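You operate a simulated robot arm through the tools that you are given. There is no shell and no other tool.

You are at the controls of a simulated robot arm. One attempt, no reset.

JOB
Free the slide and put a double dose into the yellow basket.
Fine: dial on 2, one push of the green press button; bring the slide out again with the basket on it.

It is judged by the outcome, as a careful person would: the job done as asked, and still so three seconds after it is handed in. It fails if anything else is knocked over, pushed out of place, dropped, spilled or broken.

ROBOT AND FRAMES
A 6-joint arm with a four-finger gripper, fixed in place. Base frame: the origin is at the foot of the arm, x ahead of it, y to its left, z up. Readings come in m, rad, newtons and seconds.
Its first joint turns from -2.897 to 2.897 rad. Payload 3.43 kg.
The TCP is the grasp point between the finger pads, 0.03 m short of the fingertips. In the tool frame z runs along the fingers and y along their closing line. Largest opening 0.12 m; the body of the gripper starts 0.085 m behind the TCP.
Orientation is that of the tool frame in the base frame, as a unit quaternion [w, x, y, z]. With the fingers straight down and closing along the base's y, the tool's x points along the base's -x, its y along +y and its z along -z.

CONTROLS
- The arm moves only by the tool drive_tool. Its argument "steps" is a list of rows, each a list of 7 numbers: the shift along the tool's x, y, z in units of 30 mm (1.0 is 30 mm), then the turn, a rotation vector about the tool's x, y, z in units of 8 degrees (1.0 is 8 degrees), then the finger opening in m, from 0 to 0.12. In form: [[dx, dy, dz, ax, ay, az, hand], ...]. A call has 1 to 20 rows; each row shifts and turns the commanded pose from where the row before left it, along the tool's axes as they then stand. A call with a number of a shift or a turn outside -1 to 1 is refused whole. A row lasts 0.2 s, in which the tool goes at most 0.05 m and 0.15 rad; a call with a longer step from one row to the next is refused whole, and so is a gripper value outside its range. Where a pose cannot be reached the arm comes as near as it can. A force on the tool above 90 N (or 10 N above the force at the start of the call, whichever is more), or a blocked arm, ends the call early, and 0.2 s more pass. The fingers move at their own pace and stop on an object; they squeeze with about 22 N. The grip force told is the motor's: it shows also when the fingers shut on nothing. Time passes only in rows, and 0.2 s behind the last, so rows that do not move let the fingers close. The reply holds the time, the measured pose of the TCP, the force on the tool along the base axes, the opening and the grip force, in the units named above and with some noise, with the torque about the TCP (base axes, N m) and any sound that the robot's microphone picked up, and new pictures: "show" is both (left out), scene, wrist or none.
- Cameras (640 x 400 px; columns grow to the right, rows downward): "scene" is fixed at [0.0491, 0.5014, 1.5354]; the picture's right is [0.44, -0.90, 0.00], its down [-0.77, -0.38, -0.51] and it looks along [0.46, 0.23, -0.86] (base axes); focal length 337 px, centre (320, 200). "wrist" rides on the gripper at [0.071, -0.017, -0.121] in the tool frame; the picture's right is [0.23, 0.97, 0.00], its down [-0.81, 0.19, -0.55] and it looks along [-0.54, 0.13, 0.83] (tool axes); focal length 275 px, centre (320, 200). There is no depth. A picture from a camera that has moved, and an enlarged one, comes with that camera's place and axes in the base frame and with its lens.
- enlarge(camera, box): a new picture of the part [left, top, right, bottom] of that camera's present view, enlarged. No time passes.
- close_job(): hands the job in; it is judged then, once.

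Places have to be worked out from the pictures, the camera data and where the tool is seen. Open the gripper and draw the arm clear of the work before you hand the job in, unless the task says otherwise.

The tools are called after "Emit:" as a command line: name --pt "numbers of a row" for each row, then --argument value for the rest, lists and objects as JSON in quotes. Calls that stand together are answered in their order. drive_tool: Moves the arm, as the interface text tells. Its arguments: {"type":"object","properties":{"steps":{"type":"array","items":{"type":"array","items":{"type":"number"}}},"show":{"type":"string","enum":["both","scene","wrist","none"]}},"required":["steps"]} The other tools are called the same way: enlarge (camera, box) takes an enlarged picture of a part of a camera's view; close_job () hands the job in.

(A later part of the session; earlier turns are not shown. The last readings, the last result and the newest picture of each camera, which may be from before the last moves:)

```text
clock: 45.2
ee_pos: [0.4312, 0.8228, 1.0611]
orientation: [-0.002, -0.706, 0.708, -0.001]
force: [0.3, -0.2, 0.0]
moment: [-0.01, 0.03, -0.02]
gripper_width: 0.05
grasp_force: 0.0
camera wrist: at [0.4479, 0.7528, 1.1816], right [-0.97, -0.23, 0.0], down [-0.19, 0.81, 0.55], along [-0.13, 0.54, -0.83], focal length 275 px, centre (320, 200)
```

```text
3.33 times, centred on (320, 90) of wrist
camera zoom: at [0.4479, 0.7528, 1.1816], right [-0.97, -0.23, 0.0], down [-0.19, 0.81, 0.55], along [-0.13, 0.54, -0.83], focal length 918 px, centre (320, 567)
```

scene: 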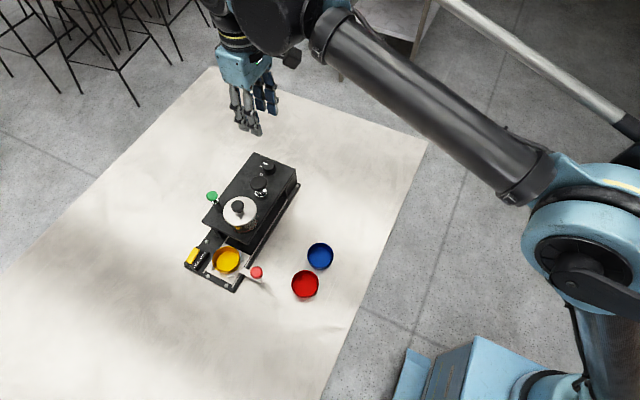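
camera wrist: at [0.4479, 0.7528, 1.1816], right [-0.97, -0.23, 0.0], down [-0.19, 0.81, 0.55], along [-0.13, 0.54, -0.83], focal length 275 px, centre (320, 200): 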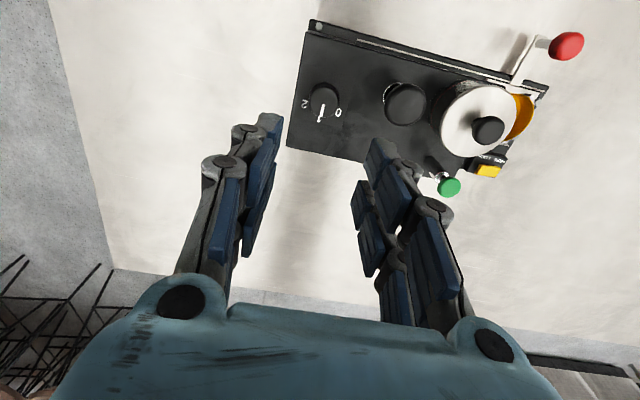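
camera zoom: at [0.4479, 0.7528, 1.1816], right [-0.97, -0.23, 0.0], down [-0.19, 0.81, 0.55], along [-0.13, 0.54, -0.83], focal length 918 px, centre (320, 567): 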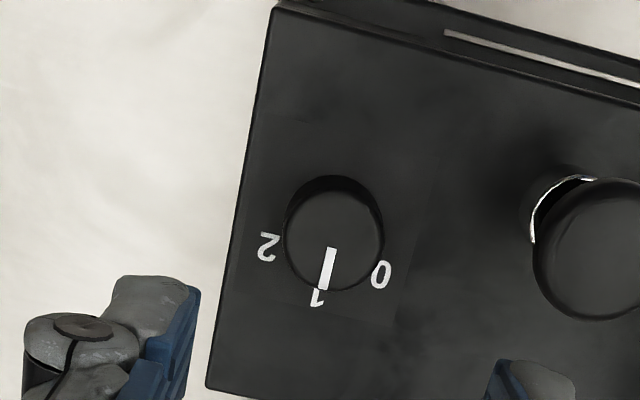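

The dial lies about 5 mm to −x of the tool axis. Closing along x would bring a knuckle near the black plunger, so I'll turn the gripper to a −30° yaw (leaving ±30° for the turn) and descend part way.

Emit:
drive_tool --pt "-0.1 0.18 0 0 0 1 0.05" --pt "0 0 0 0 0 1 0.05" --pt "0 0 0.3 0 0 1 0.05" --pt "0 0 0.6 0 0 1 0.05" --pt "0 0 0.6 0 0 1 0.05" --pt "0 0 0.6 0 0 1 0.05" --pt "0 0 0.6 0 0 1 0.05" --pt "0 0 0.6 0 0 0.5 0.05" --pt "0 0 0 0 0 0 0.05"

Emit:
enlarge --camera "wrist" --box '[260, 60, 380, 160]'

```text
clock: 47.2
ee_pos: [0.4262, 0.8262, 0.9648]
orientation: [-0.001, -0.258, 0.966, -0.001]
force: [0.2, -0.1, 0.7]
moment: [-0.01, 0.0, 0.03]
gripper_width: 0.05
grasp_force: 0.0
camera wrist: at [0.3735, 0.7763, 1.0853], right [-0.68, 0.73, 0.0], down [0.61, 0.57, 0.55], along [0.4, 0.38, -0.83], focal length 275 px, centre (320, 200)
```

scene: 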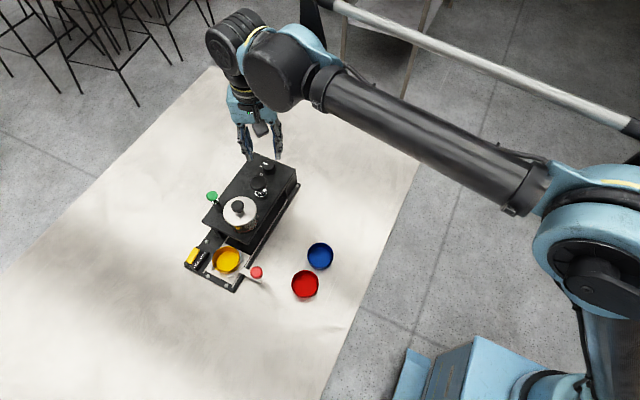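
wrist: 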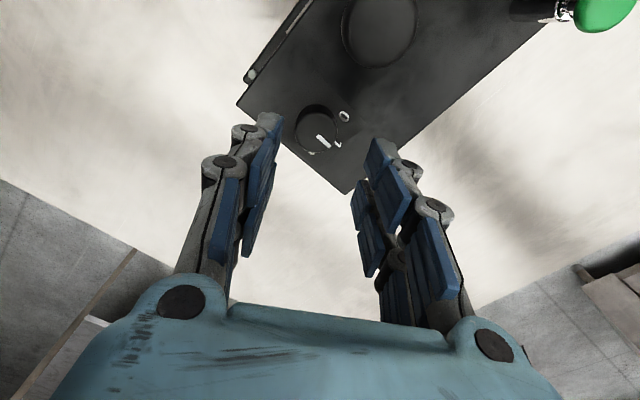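

```text
4.00 times, centred on (320, 110) of wrist
camera zoom: at [0.3735, 0.7763, 1.0853], right [-0.68, 0.73, 0.0], down [0.61, 0.57, 0.55], along [0.4, 0.38, -0.83], focal length 1101 px, centre (320, 560)
```

zoom: 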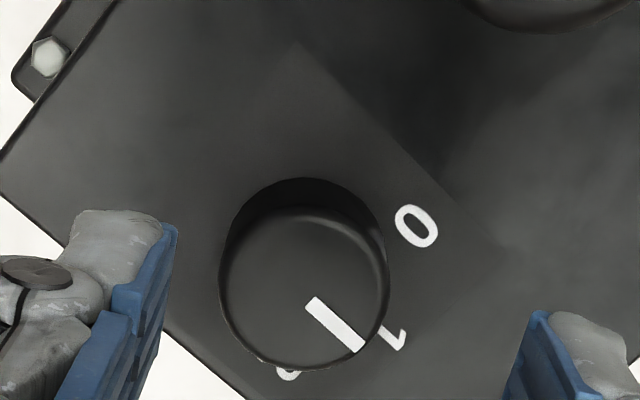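

The dial is about 2.6 mm off in each tool axis. I'll correct that and lower further.

Emit:
drive_tool --pt "-0.085 -0.085 0.2 0 0 0 0.05" --pt "0 0 0.5 0 0 0 0.05" --pt "0 0 0.5 0 0 0 0.05" --pt "0 0 0.2 0 0 0 0.05" --pt "0 0 0 0 0 0 0.05"

Emit:
enlarge --camera "wrist" --box '[250, 90, 390, 190]'

Emit:
enlarge --camera "scene" --box '[220, 120, 316, 180]'

```text
clock: 48.4
ee_pos: [0.4284, 0.8266, 0.9223]
orientation: [0.0, -0.258, 0.966, -0.002]
force: [0.0, -0.6, 0.4]
moment: [0.0, 0.01, -0.01]
gripper_width: 0.05
grasp_force: 0.1
camera wrist: at [0.3766, 0.7759, 1.0431], right [-0.69, 0.73, 0.0], down [0.61, 0.57, 0.55], along [0.4, 0.38, -0.83], focal length 275 px, centre (320, 200)
```

scene: 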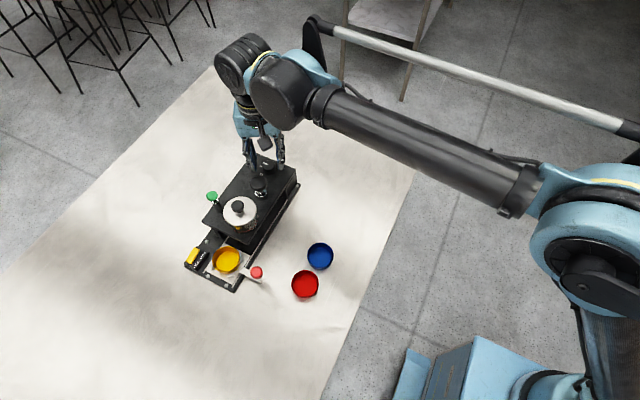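
wrist: 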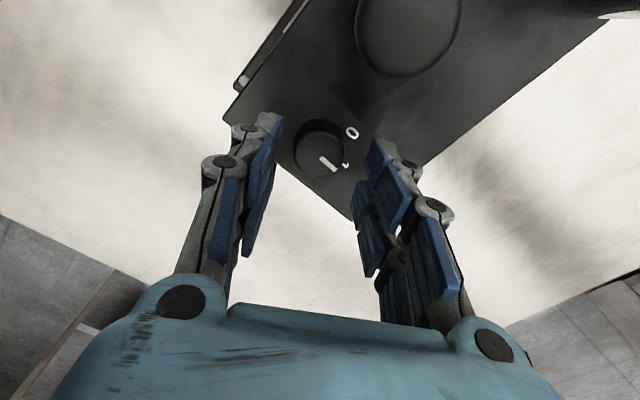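

```text
4.00 times, centred on (320, 140) of wrist
camera zoom: at [0.3766, 0.7759, 1.0431], right [-0.69, 0.73, 0.0], down [0.61, 0.57, 0.55], along [0.4, 0.38, -0.83], focal length 1101 px, centre (320, 440)
```

zoom: 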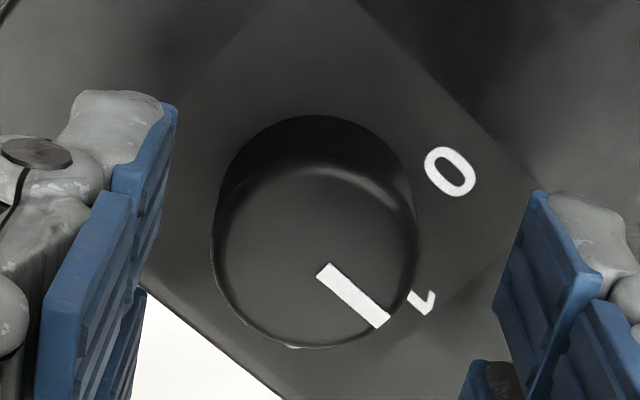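

```text
6.67 times, centred on (268, 150) of scene
camera zoom: at [0.0491, 0.5014, 1.5354], right [0.44, -0.9, 0.0], down [-0.77, -0.38, -0.51], along [0.46, 0.23, -0.86], focal length 2246 px, centre (667, 533)
```

zoom: 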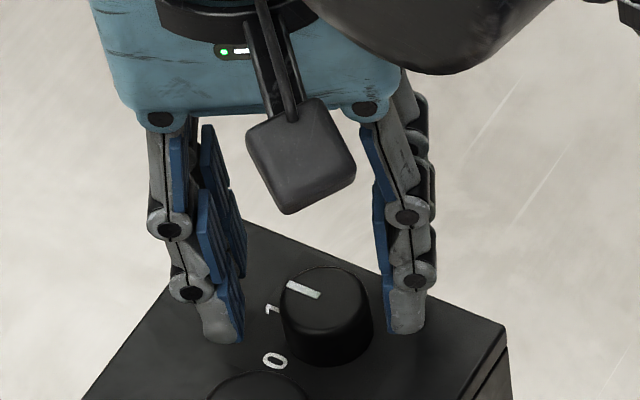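

Centred within 2 mm. I'll lower the last 24 mm so the fingertips straddle the dial just above the plate.

Emit:
drive_tool --pt "-0.05 0 0.3 0 0 0 0.05" --pt "0 0 0.3 0 0 0 0.05" --pt "0 0 0.18 0 0 0 0.05" --pt "0 0 0 0 0 0 0.05"

Emit:
enlarge --camera "wrist" --box '[250, 100, 390, 200]'

Emit:
enlarge --camera "scene" --box '[220, 130, 316, 190]'

```text
clock: 49.4
ee_pos: [0.431, 0.8262, 0.8985]
orientation: [0.0, -0.258, 0.966, -0.001]
force: [6.4, 7.4, 28.1]
moment: [0.59, 0.05, -0.09]
gripper_width: 0.0501
grasp_force: 0.5
camera wrist: at [0.3778, 0.7769, 1.0199], right [-0.69, 0.73, 0.0], down [0.61, 0.57, 0.55], along [0.4, 0.38, -0.83], focal length 275 px, centre (320, 200)
```

scene: 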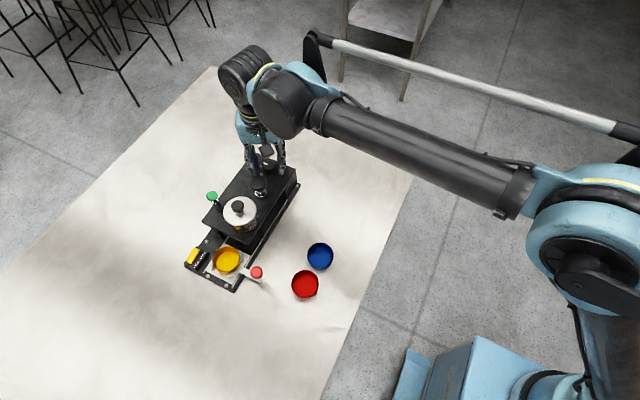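
wrist: 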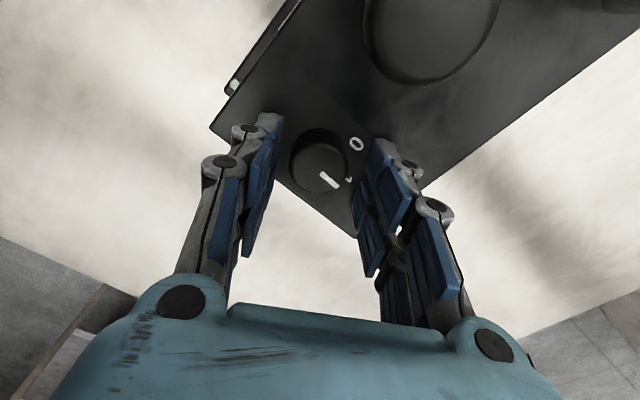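

```text
4.00 times, centred on (320, 150) of wrist
camera zoom: at [0.3778, 0.7769, 1.0199], right [-0.69, 0.73, 0.0], down [0.61, 0.57, 0.55], along [0.4, 0.38, -0.83], focal length 1101 px, centre (320, 400)
```

zoom: 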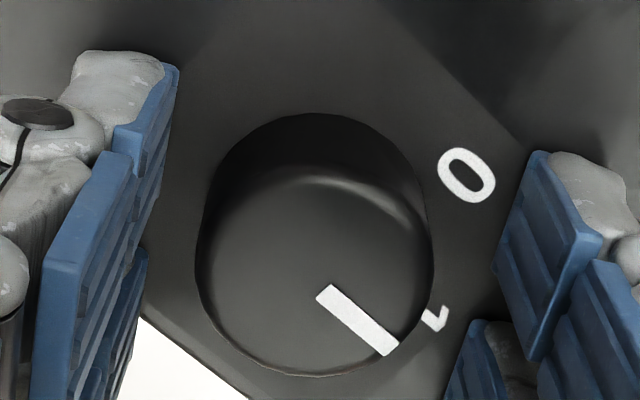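

```text
6.67 times, centred on (268, 160) of scene
camera zoom: at [0.0491, 0.5014, 1.5354], right [0.44, -0.9, 0.0], down [-0.77, -0.38, -0.51], along [0.46, 0.23, -0.86], focal length 2246 px, centre (667, 467)
```

zoom: 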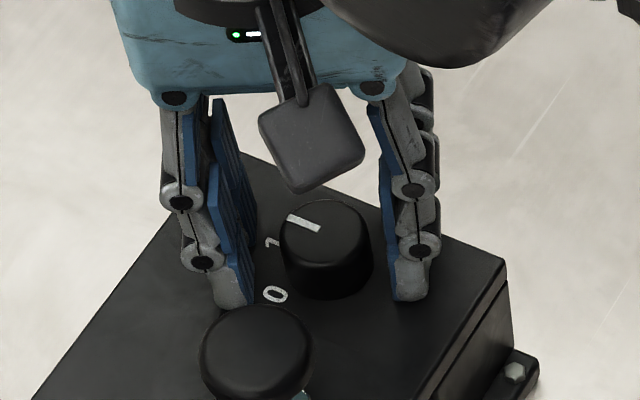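

The fingertips touched the plate (28 N), so the plate top is z ≈ 0.869. Size consistency across the views puts the dial top at ≈ 0.892, which makes the dial centre about 6.5 mm along tool +x. I'll back off 4 mm, recentre and check.

Emit:
drive_tool --pt "0 0 -0.14 0 0 0 0.05" --pt "0.21 -0.06 0 0 0 0 0.05" --pt "0 0 0 0 0 0 0.05" --show "wrist"

Emit:
enlarge --camera "wrist" --box '[250, 100, 390, 200]'

```text
clock: 50.2
ee_pos: [0.4253, 0.8238, 0.9016]
orientation: [-0.001, -0.259, 0.966, -0.002]
force: [0.1, -0.3, 0.3]
moment: [0.01, -0.02, -0.01]
gripper_width: 0.0499
grasp_force: 0.1
camera wrist: at [0.3727, 0.7734, 1.0235], right [-0.69, 0.73, 0.0], down [0.61, 0.57, 0.55], along [0.4, 0.38, -0.83], focal length 275 px, centre (320, 200)
```

wrist: 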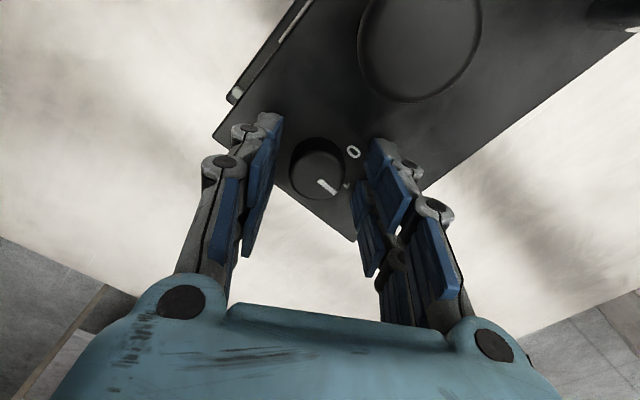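

```text
4.00 times, centred on (320, 150) of wrist
camera zoom: at [0.3727, 0.7734, 1.0235], right [-0.69, 0.73, 0.0], down [0.61, 0.57, 0.55], along [0.4, 0.38, -0.83], focal length 1101 px, centre (320, 400)
```

zoom: 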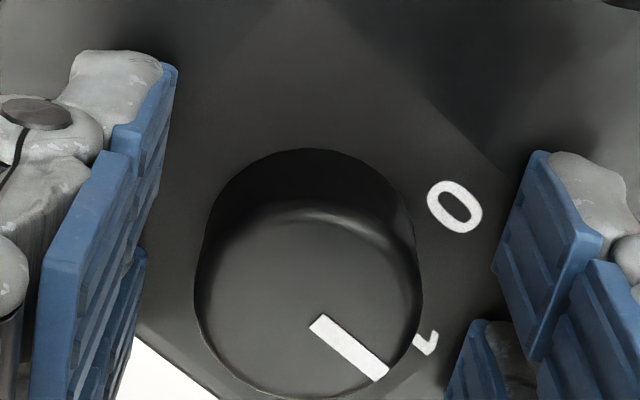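

The dial is now centred between the prongs in the tool x direction. I'll nudge 1.5 mm in tool −y and close on it gently.

Emit:
drive_tool --pt "0.03 -0.05 0 0 0 0 0.045" --pt "0 0 0 0 0 0 0.036" --pt "0 0 0 0 0 0 0.03" --pt "0 0 0 0 0 0 0.025" --pt "0 0 0 0 0 0 0.02" --show "wrist"

Emit:
enlarge --camera "wrist" --box '[250, 100, 390, 200]'

```text
clock: 51.4
ee_pos: [0.4265, 0.8208, 0.9026]
orientation: [0.0, -0.259, 0.966, -0.002]
force: [2.2, -6.1, -2.9]
moment: [-0.18, -0.12, 0.01]
gripper_width: 0.0302
grasp_force: 44.5
camera wrist: at [0.3725, 0.7715, 1.0234], right [-0.69, 0.73, 0.0], down [0.61, 0.57, 0.55], along [0.4, 0.38, -0.83], focal length 275 px, centre (320, 200)
```

wrist: 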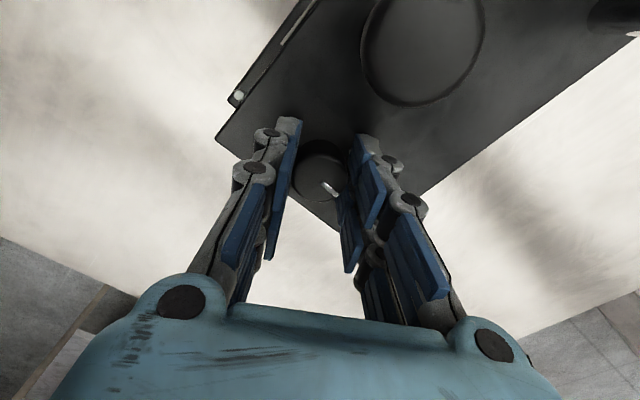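

```text
4.00 times, centred on (320, 150) of wrist
camera zoom: at [0.3725, 0.7715, 1.0234], right [-0.69, 0.73, 0.0], down [0.61, 0.57, 0.55], along [0.4, 0.38, -0.83], focal length 1101 px, centre (320, 400)
```

zoom: 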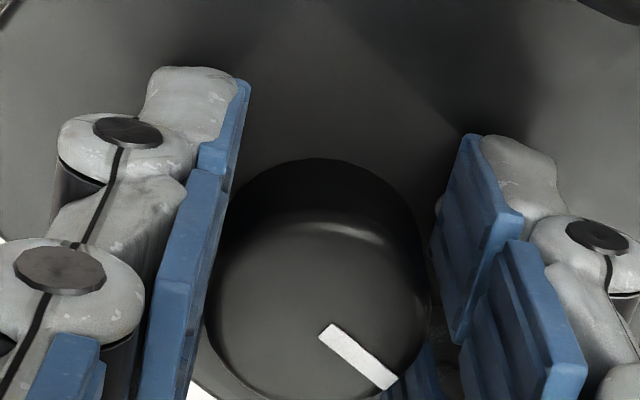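

The dial is held (30.2 mm). I'll turn it clockwise by 24° first and check that the pointer follows.

Emit:
drive_tool --pt "0 0 0 0 0 0.6 0.02" --pt "0 0 0 0 0 0.8 0.02" --pt "0 0 0 0 0 0.8 0.02" --pt "0 0 0 0 0 0.8 0.02" --pt "0 0 0 0 0 0 0.02"

Emit:
enlarge --camera "wrist" --box '[250, 100, 390, 200]'

Emit:
enlarge --camera "scene" --box '[236, 140, 300, 180]'

```text
clock: 52.6
ee_pos: [0.424, 0.8207, 0.9033]
orientation: [0.0, -0.052, 0.999, 0.0]
force: [-3.1, 39.2, 30.2]
moment: [1.35, 0.37, 0.06]
gripper_width: 0.0303
grasp_force: 44.9
camera wrist: at [0.3564, 0.7977, 1.0231], right [-0.33, 0.94, 0.0], down [0.79, 0.28, 0.55], along [0.52, 0.18, -0.83], focal length 275 px, centre (320, 200)
```

scene: 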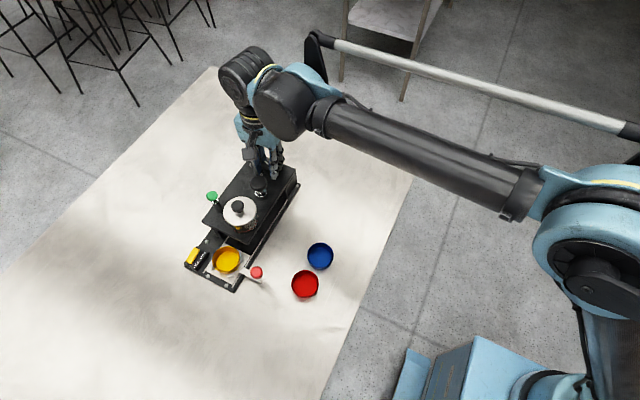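
wrist: 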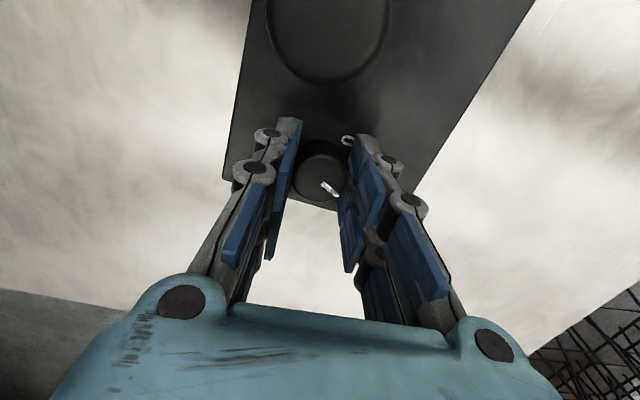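

```text
4.00 times, centred on (320, 150) of wrist
camera zoom: at [0.3564, 0.7977, 1.0231], right [-0.33, 0.94, 0.0], down [0.79, 0.28, 0.55], along [0.52, 0.18, -0.83], focal length 1101 px, centre (320, 400)
```

zoom: 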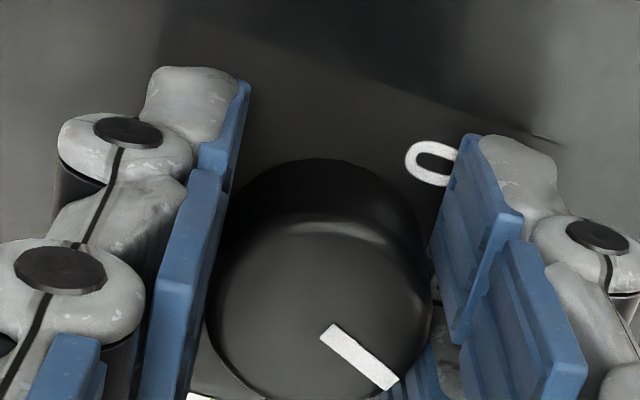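

```text
10.00 times, centred on (268, 160) of scene
camera zoom: at [0.0491, 0.5014, 1.5354], right [0.44, -0.9, 0.0], down [-0.77, -0.38, -0.51], along [0.46, 0.23, -0.86], focal length 3368 px, centre (840, 600)
```

zoom: 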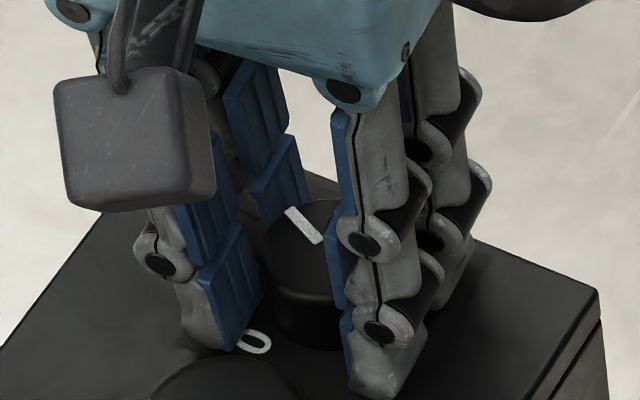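

The pointer follows the gripper: 24° done. The side force (39 N) and upward force show the tool pushing off-axis, so I'll relieve it by 1.5 mm in +y and up before going on.

Emit:
drive_tool --pt "0 0.05 -0.05 0 0 0 0.02" --pt "0 0 0 0 0 0 0.02" --show "none"

```text
clock: 53.2
ee_pos: [0.4244, 0.8218, 0.9015]
orientation: [0.0, -0.052, 0.999, -0.002]
force: [-7.2, 8.5, -13.7]
moment: [0.27, -0.29, 0.0]
gripper_width: 0.03
grasp_force: 44.9
```

The forces have eased. I'll continue the turn another 18° and check again.

Emit:
drive_tool --pt "0 0 0.02 0 0 0.75 0.02" --pt "0 0 0 0 0 0.75 0.02" --pt "0 0 0 0 0 0.75 0.02" --pt "0 0 0 0 0 0 0.02" --show "none"

```text
clock: 54.2
ee_pos: [0.4248, 0.8228, 0.9015]
orientation: [-0.001, 0.105, 0.994, -0.002]
force: [-11.3, -1.5, -23.2]
moment: [0.08, 0.59, 0.02]
gripper_width: 0.0302
grasp_force: 44.9
```

Turned 42° so far with moderate forces. I'll ease z slightly and finish the last 18°.

Emit:
drive_tool --pt "0.02 0 0.03 0 0 0.75 0.02" --pt "0 0 0 0 0 0.75 0.02" --pt "0 0 0 0 0 0.75 0.02" --pt "0 0 0 0 0 0 0.02"

Emit:
enlarge --camera "scene" --box '[236, 140, 300, 180]'

Emit:
enlarge --camera "wrist" --box '[250, 100, 390, 220]'

```text
clock: 55.2
ee_pos: [0.4252, 0.823, 0.9039]
orientation: [0.001, 0.26, 0.966, -0.001]
force: [4.6, 24.2, 13.7]
moment: [0.74, -0.09, 0.01]
gripper_width: 0.0301
grasp_force: 44.9
camera wrist: at [0.3558, 0.844, 1.0232], right [0.29, 0.96, 0.0], down [0.8, -0.24, 0.55], along [0.53, -0.16, -0.83], focal length 275 px, centre (320, 200)
```

scene: 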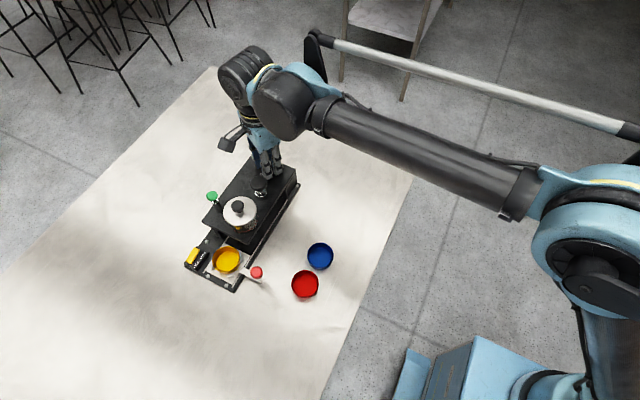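
wrist: 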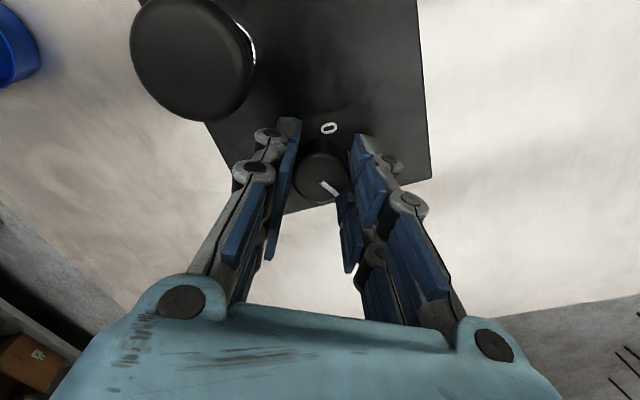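

```text
10.00 times, centred on (268, 160) of scene
camera zoom: at [0.0491, 0.5014, 1.5354], right [0.44, -0.9, 0.0], down [-0.77, -0.38, -0.51], along [0.46, 0.23, -0.86], focal length 3368 px, centre (840, 600)
```

zoom: 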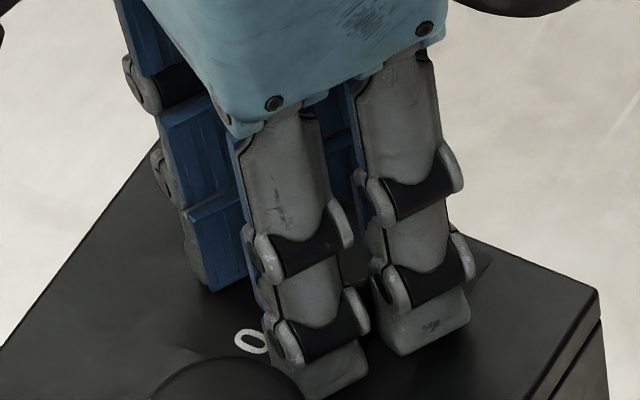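

```text
3.33 times, centred on (320, 160) of wrist
camera zoom: at [0.3558, 0.844, 1.0232], right [0.29, 0.96, 0.0], down [0.8, -0.24, 0.55], along [0.53, -0.16, -0.83], focal length 918 px, centre (320, 333)
```

zoom: 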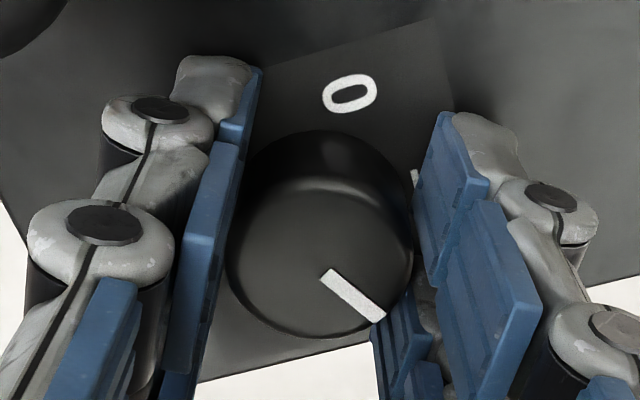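

The gripper has turned the full 60° and the pointer kept station with it. I'll release the dial and lift off to verify the reading.

Emit:
drive_tool --pt "0 0 0 0 0 0 0.032" --pt "0 0 0 0 0 0 0.04" --pt "0 0 0 0 0 0 0.05" --pt "0 0 -0.4 0 0 0 0.05" --pt "0 0 -0.8 0 0 0 0.05" --pt "0 0 -0.9 0 0 0 0.05" --pt "0 0 -0.9 0 0 0 0.05" --pt "0 0 -0.9 0 0 0 0.05" --pt "0 0 0 0 0 0 0.05"

Emit:
enlarge --camera "wrist" --box '[260, 40, 380, 140]'

Emit:
enlarge --camera "scene" --box '[236, 140, 300, 180]'

```text
clock: 57.2
ee_pos: [0.4224, 0.8207, 1.021]
orientation: [0.001, 0.259, 0.966, -0.001]
force: [0.0, -0.8, -0.9]
moment: [-0.04, -0.01, -0.03]
gripper_width: 0.0501
grasp_force: 0.1
camera wrist: at [0.3533, 0.8424, 1.1415], right [0.29, 0.96, 0.0], down [0.8, -0.24, 0.55], along [0.53, -0.16, -0.83], focal length 275 px, centre (320, 200)
```

scene: 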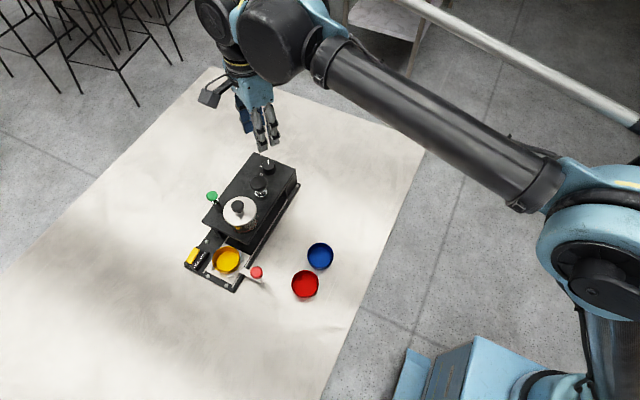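
wrist: 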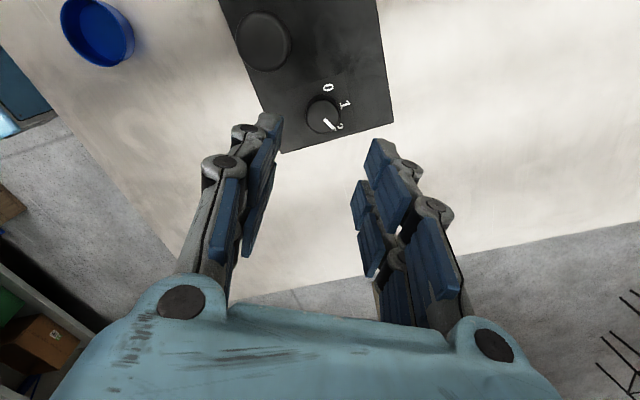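

```text
4.00 times, centred on (320, 90) of wrist
camera zoom: at [0.3533, 0.8424, 1.1415], right [0.29, 0.96, 0.0], down [0.8, -0.24, 0.55], along [0.53, -0.16, -0.83], focal length 1101 px, centre (320, 640)
```

zoom: 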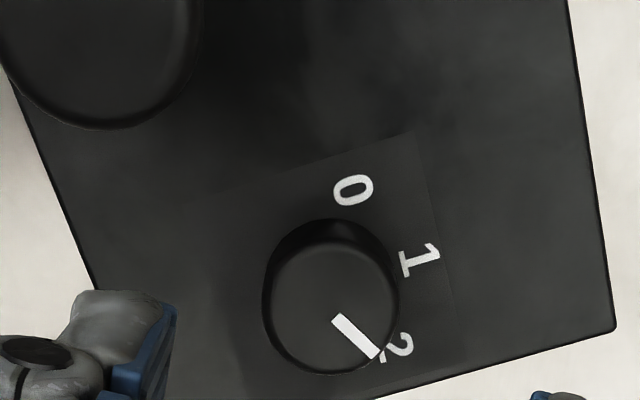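

```text
10.00 times, centred on (268, 160) of scene
camera zoom: at [0.0491, 0.5014, 1.5354], right [0.44, -0.9, 0.0], down [-0.77, -0.38, -0.51], along [0.46, 0.23, -0.86], focal length 3368 px, centre (840, 600)
```

zoom: 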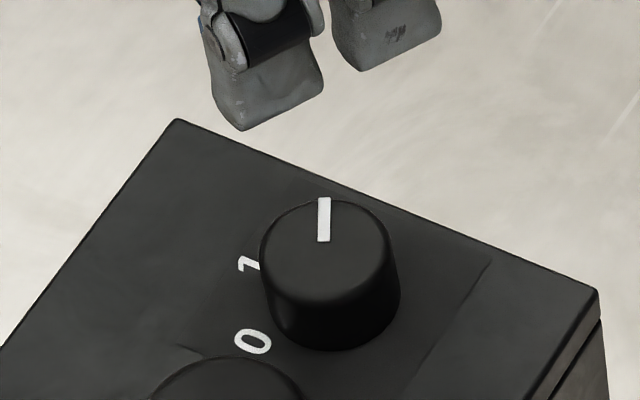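

The dial reads 2. Next I'll raise the arm and turn the gripper to close along x (camera on the −y side) for the red slide knob.

Emit:
drive_tool --pt "0 0 -0.7 0 0 -1 0.05" --pt "0 0 -0.7 0 0 -1 0.05" --pt "0 0 0 0 0 -1 0.05" --pt "0 0 0 0 0 -1 0.05" --pt "0 0 0 0 0 -1 0.05" --pt "0 0 0 0 0 -1 0.05" --pt "0 0 0 0 0 -1 0.05" --pt "0 0 0 0 0 -1 0.05" --pt "0 0 0 0 0 -1 0.05" --pt "0 0 0 0 0 -1 0.05" --pt "0 0 0 0 0 -1 0.05" --pt "0 0 0 0 0 -1 0.05" --pt "0 0 0 0 0 -1 0.05" --pt "0 0 0 0 0 -1 0.05" --pt "0 0 0 0 0 -1 0.05" --pt "0 0 0 0 0 0 0.05" --show "none"

```text
clock: 60.6
ee_pos: [0.4241, 0.8222, 1.0613]
orientation: [0.002, 0.708, -0.706, 0.001]
force: [0.0, 0.0, 0.2]
moment: [0.02, -0.01, -0.04]
gripper_width: 0.0501
grasp_force: 0.1
```

The gripper is at −90° yaw. Now I'll travel at z ≈ 1.06 to above the red knob near (0.196, 0.72).

Emit:
drive_tool --pt "0.42 0.95 0 0 0 0 0.06" --pt "0.42 0.95 0 0 0 0 0.06" --pt "0.42 0.95 0 0 0 0 0.06" --pt "0.42 0.95 0 0 0 0 0.06" --pt "0.42 0.95 0 0 0 0 0.06" --pt "0.42 0.95 0 0 0 0 0.06" --pt "0.42 0.95 0 0 0 0 0.06" --pt "0.42 0.95 0 0 0 0 0.06" --pt "0 0 0.8 0 0 0 0.06" --pt "0 0 0.8 0 0 0 0.06" --pt "0 0 0.8 0 0 0 0.06" --pt "0 0 0 0 0 0 0.06"

Emit:
enlarge --camera "wrist" --box '[250, 30, 390, 150]'

Emit:
enlarge --camera "scene" --box '[200, 230, 296, 290]'

```text
clock: 63.2
ee_pos: [0.1943, 0.7208, 0.9894]
orientation: [0.001, 0.708, -0.707, 0.001]
force: [0.4, 0.3, -0.7]
moment: [0.02, -0.02, 0.02]
gripper_width: 0.0599
grasp_force: 0.1
camera wrist: at [0.2128, 0.6501, 1.1113], right [-0.97, -0.23, 0.0], down [-0.19, 0.81, 0.55], along [-0.13, 0.54, -0.83], focal length 275 px, centre (320, 200)
```

scene: 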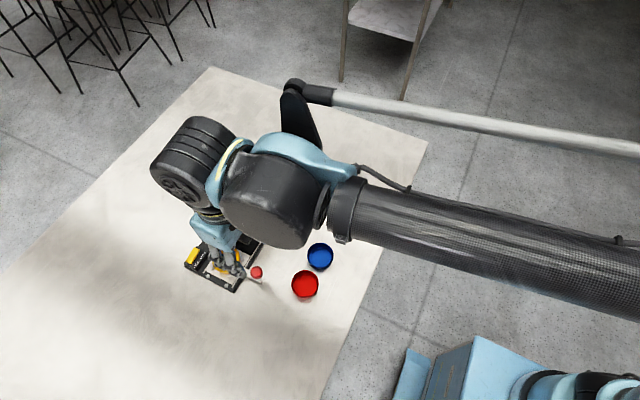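
wrist: 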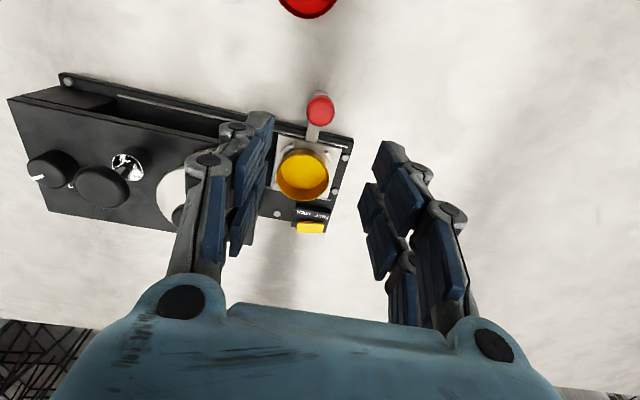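

```text
3.33 times, centred on (320, 90) of wrist
camera zoom: at [0.2128, 0.6501, 1.1113], right [-0.97, -0.23, 0.0], down [-0.19, 0.81, 0.55], along [-0.13, 0.54, -0.83], focal length 918 px, centre (320, 567)
```

zoom: 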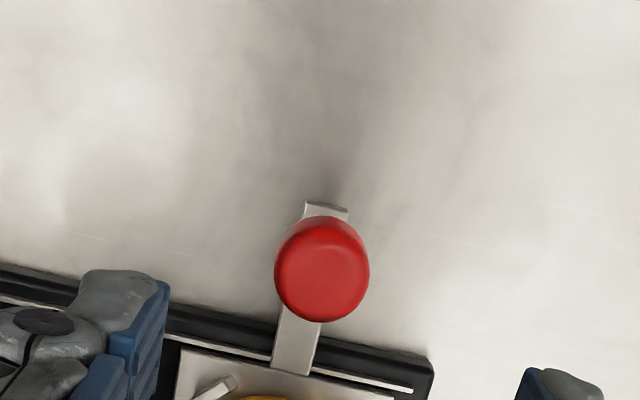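

```text
6.67 times, centred on (248, 260) of scene
camera zoom: at [0.0491, 0.5014, 1.5354], right [0.44, -0.9, 0.0], down [-0.77, -0.38, -0.51], along [0.46, 0.23, -0.86], focal length 2246 px, centre (800, -200)
```

zoom: 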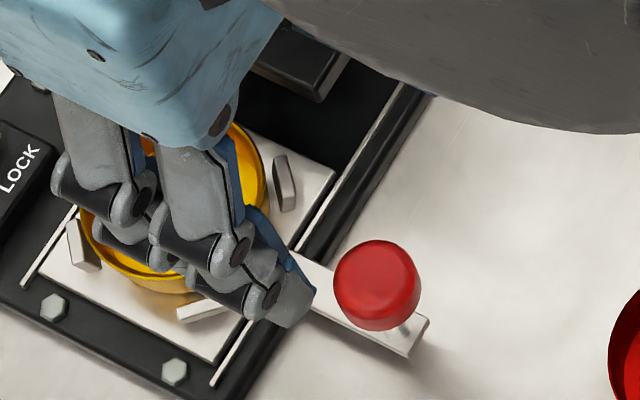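

The knob (about 25 mm across) is near (0.195, 0.717). I'll centre on it and descend with the fingers straddling it in x.

Emit:
drive_tool --pt "0.12 0 0.6 0 0 0 0.06" --pt "0 0 0.8 0 0 0 0.06" --pt "0 0 0.8 0 0 0 0.06" --pt "0 0 0.8 0 0 0 0.06" --pt "0 0 0 0 0 0 0.06"

Emit:
enlarge --camera "wrist" --box '[220, 80, 420, 220]'

Emit:
enlarge --camera "scene" --box '[200, 235, 296, 295]'

```text
clock: 64.4
ee_pos: [0.197, 0.7181, 0.9027]
orientation: [-0.002, -0.707, 0.707, -0.002]
force: [-0.2, 0.0, -0.5]
moment: [-0.02, -0.02, -0.02]
gripper_width: 0.06
grasp_force: 0.1
camera wrist: at [0.2148, 0.6477, 1.0227], right [-0.97, -0.23, 0.0], down [-0.19, 0.81, 0.55], along [-0.13, 0.54, -0.83], focal length 275 px, centre (320, 200)
```

scene: 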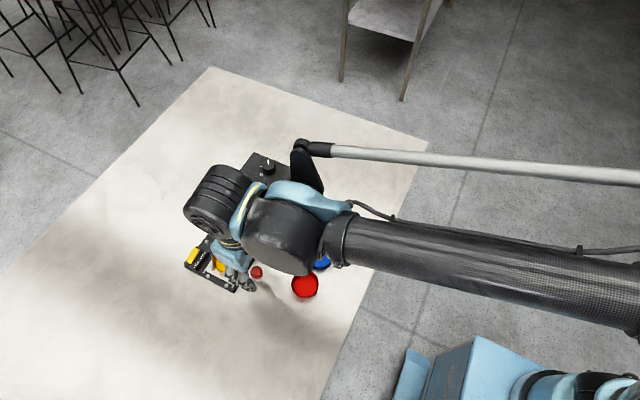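
wrist: 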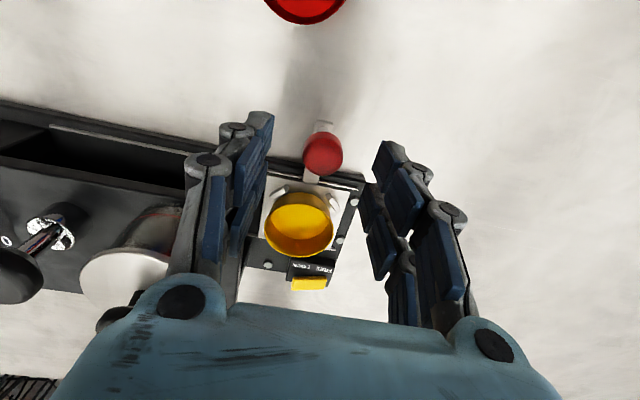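

```text
2.86 times, centred on (320, 150) of wrist
camera zoom: at [0.2148, 0.6477, 1.0227], right [-0.97, -0.23, 0.0], down [-0.19, 0.81, 0.55], along [-0.13, 0.54, -0.83], focal length 786 px, centre (320, 343)
```

zoom: 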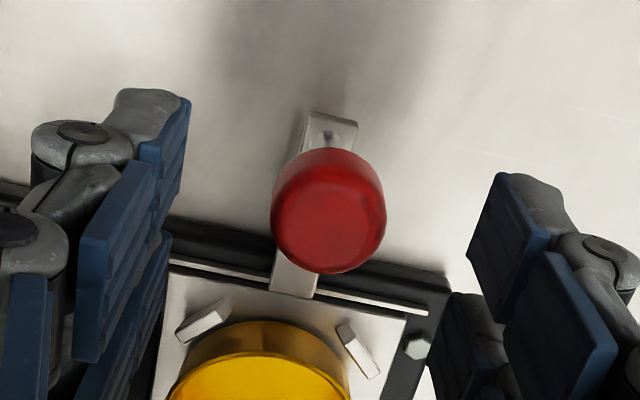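

```text
6.67 times, centred on (248, 265) of scene
camera zoom: at [0.0491, 0.5014, 1.5354], right [0.44, -0.9, 0.0], down [-0.77, -0.38, -0.51], along [0.46, 0.23, -0.86], focal length 2246 px, centre (800, -233)
```

zoom: 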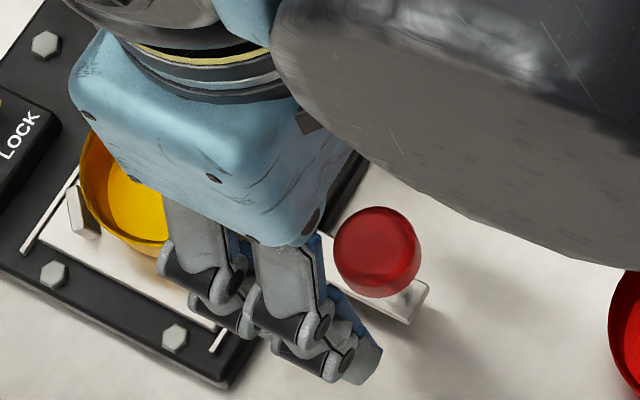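

Aligned on the knob (top z ≈ 0.866). I'll lower to TCP z ≈ 0.864 and close gently on it.

Emit:
drive_tool --pt "0 0.06 0.45 0 0 0 0.06" --pt "0 0 0.45 0 0 0 0.06" --pt "0 0 0.35 0 0 0 0.06" --pt "0 0 0 0 0 0 0.045" --pt "0 0 0 0 0 0 0.035" --pt "0 0 0 0 0 0 0.028" --pt "0 0 0 0 0 0 0.022" --pt "0 0 0 0 0 0 0.018"

Emit:
enlarge --camera "wrist" --box '[220, 80, 420, 240]'

Emit:
enlarge --camera "scene" --box '[200, 235, 296, 295]'

```text
clock: 66.2
ee_pos: [0.1952, 0.7175, 0.8636]
orientation: [-0.001, -0.707, 0.707, -0.001]
force: [-0.8, -3.8, -2.4]
moment: [-0.06, -0.02, -0.03]
gripper_width: 0.0228
grasp_force: 44.6
camera wrist: at [0.213, 0.6472, 0.9841], right [-0.97, -0.23, 0.0], down [-0.19, 0.81, 0.55], along [-0.13, 0.54, -0.83], focal length 275 px, centre (320, 200)
```

scene: 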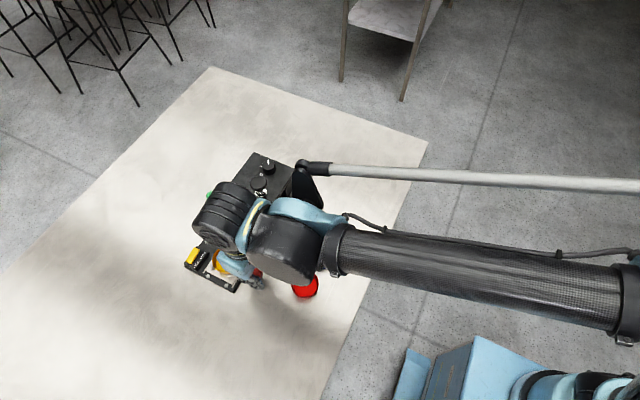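
wrist: 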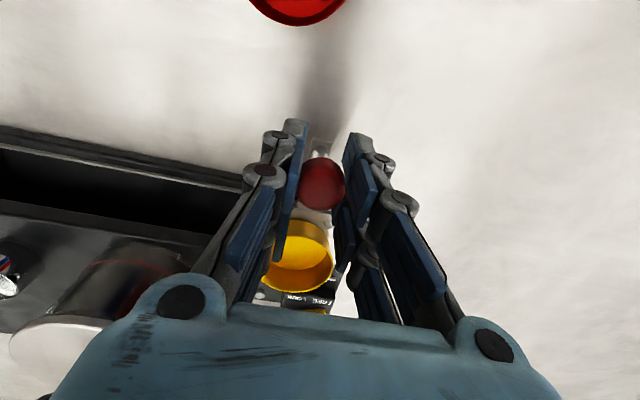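

```text
2.50 times, centred on (320, 160) of wrist
camera zoom: at [0.213, 0.6472, 0.9841], right [-0.97, -0.23, 0.0], down [-0.19, 0.81, 0.55], along [-0.13, 0.54, -0.83], focal length 688 px, centre (320, 300)
```

zoom: 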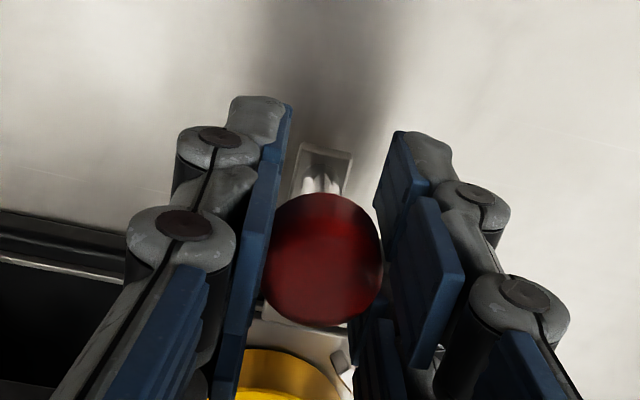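

```text
6.67 times, centred on (248, 265) of scene
camera zoom: at [0.0491, 0.5014, 1.5354], right [0.44, -0.9, 0.0], down [-0.77, -0.38, -0.51], along [0.46, 0.23, -0.86], focal length 2246 px, centre (800, -233)
```

zoom: 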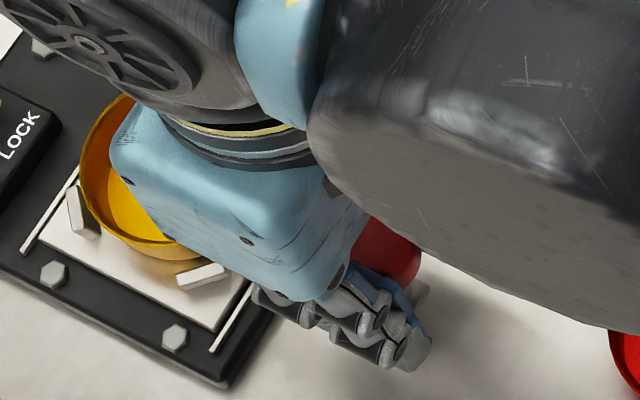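

The knob is gripped (22.8 mm). I'll push the slide in slowly along +x and watch the force.

Emit:
drive_tool --pt "0 -0.1 0 0 0 0 0.018" --pt "0 -0.2 0 0 0 0 0.018" --pt "0 -0.2 0 0 0 0 0.018" --pt "0 -0.2 0 0 0 0 0.018" --pt "0 0 0 0 0 0 0.018"

Emit:
enlarge --camera "wrist" --box '[220, 80, 420, 240]'

```text
clock: 67.4
ee_pos: [0.2159, 0.7172, 0.8626]
orientation: [0.001, 0.708, -0.707, 0.001]
force: [0.8, 9.1, 25.0]
moment: [0.61, -0.1, -0.05]
gripper_width: 0.023
grasp_force: 44.4
camera wrist: at [0.2344, 0.647, 0.9839], right [-0.97, -0.23, 0.0], down [-0.19, 0.81, 0.55], along [-0.13, 0.54, -0.83], focal length 275 px, centre (320, 200)
```

scene: 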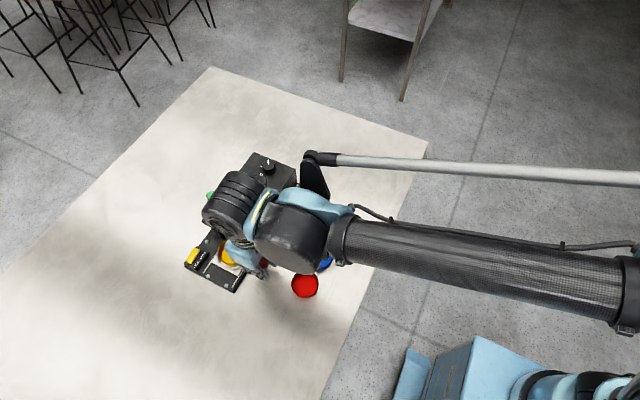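
wrist: 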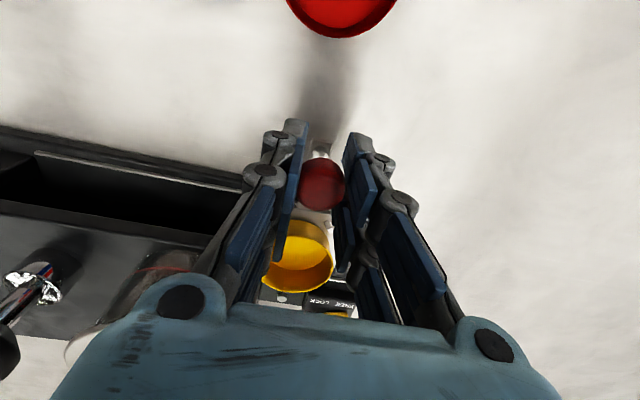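

```text
2.50 times, centred on (320, 160) of wrist
camera zoom: at [0.2344, 0.647, 0.9839], right [-0.97, -0.23, 0.0], down [-0.19, 0.81, 0.55], along [-0.13, 0.54, -0.83], focal length 688 px, centre (320, 300)
```

zoom: 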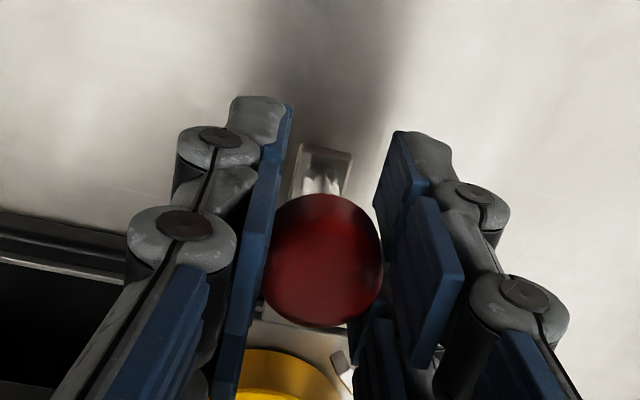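

The slide moves freely and the basket rides with it. I'll loosen the fingers to a 3 mm clearance so no vertical load builds up, and keep pushing.

Emit:
drive_tool --pt "0 0 -0.03 0 0 0 0.027" --pt "0 -0.15 0 0 0 0 0.027" --pt "0 -0.2 0 0 0 0 0.027" --pt "0 -0.2 0 0 0 0 0.027" --pt "0 -0.2 0 0 0 0 0.027" --pt "0 -0.2 0 0 0 0 0.027" --pt "0 -0.2 0 0 0 0 0.027" --pt "0 0 0 0 0 0 0.027"

Emit:
enlarge --camera "wrist" --box '[180, 80, 420, 280]'

```text
clock: 69.2
ee_pos: [0.2511, 0.715, 0.8628]
orientation: [0.001, 0.707, -0.707, 0.001]
force: [-0.3, 0.3, 0.0]
moment: [-0.04, 0.02, -0.02]
gripper_width: 0.027
grasp_force: 0.0
camera wrist: at [0.2687, 0.6448, 0.9834], right [-0.97, -0.23, 0.0], down [-0.19, 0.81, 0.55], along [-0.13, 0.54, -0.83], focal length 275 px, centre (320, 200)
```

scene: 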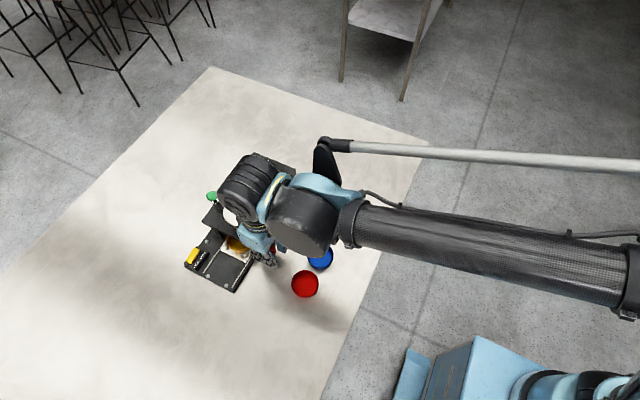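
wrist: 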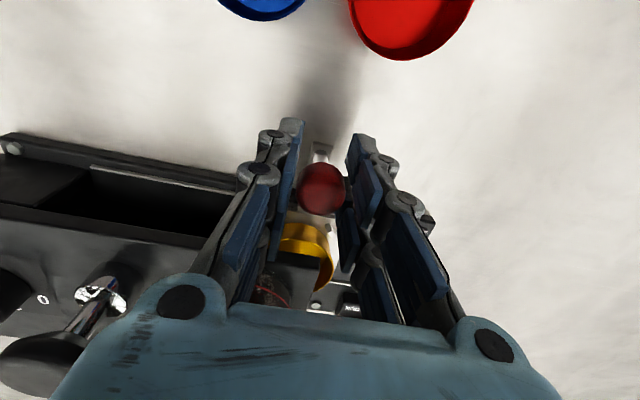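

```text
2.00 times, centred on (300, 180) of wrist
camera zoom: at [0.2687, 0.6448, 0.9834], right [-0.97, -0.23, 0.0], down [-0.19, 0.81, 0.55], along [-0.13, 0.54, -0.83], focal length 551 px, centre (360, 240)
```

zoom: 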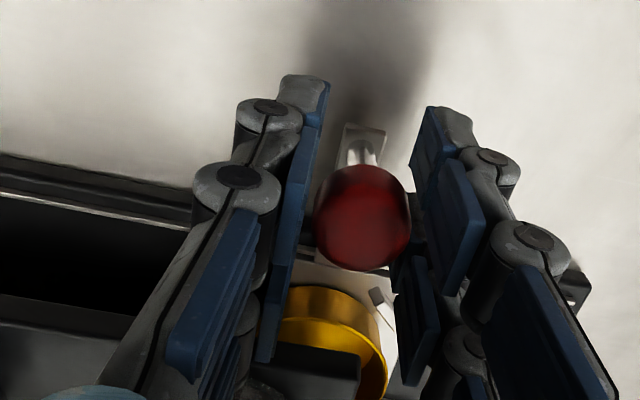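

The basket is going under the head with no resistance. I'll keep pushing in smaller steps toward the end stop, expected near knob x ≈ 0.275.

Emit:
drive_tool --pt "0 -0.12 0 0 0 0 0.027" --pt "0 -0.12 0 0 0 0 0.027" --pt "0 -0.12 0 0 0 0 0.027" --pt "0 -0.12 0 0 0 0 0.027" --pt "0 -0.12 0 0 0 0 0.027" --pt "0 0 0 0 0 0 0.027" --show "none"

```text
clock: 70.6
ee_pos: [0.268, 0.7168, 0.8632]
orientation: [-0.002, -0.707, 0.707, -0.001]
force: [0.2, 0.2, -0.1]
moment: [-0.02, 0.0, -0.01]
gripper_width: 0.0276
grasp_force: 0.0
```

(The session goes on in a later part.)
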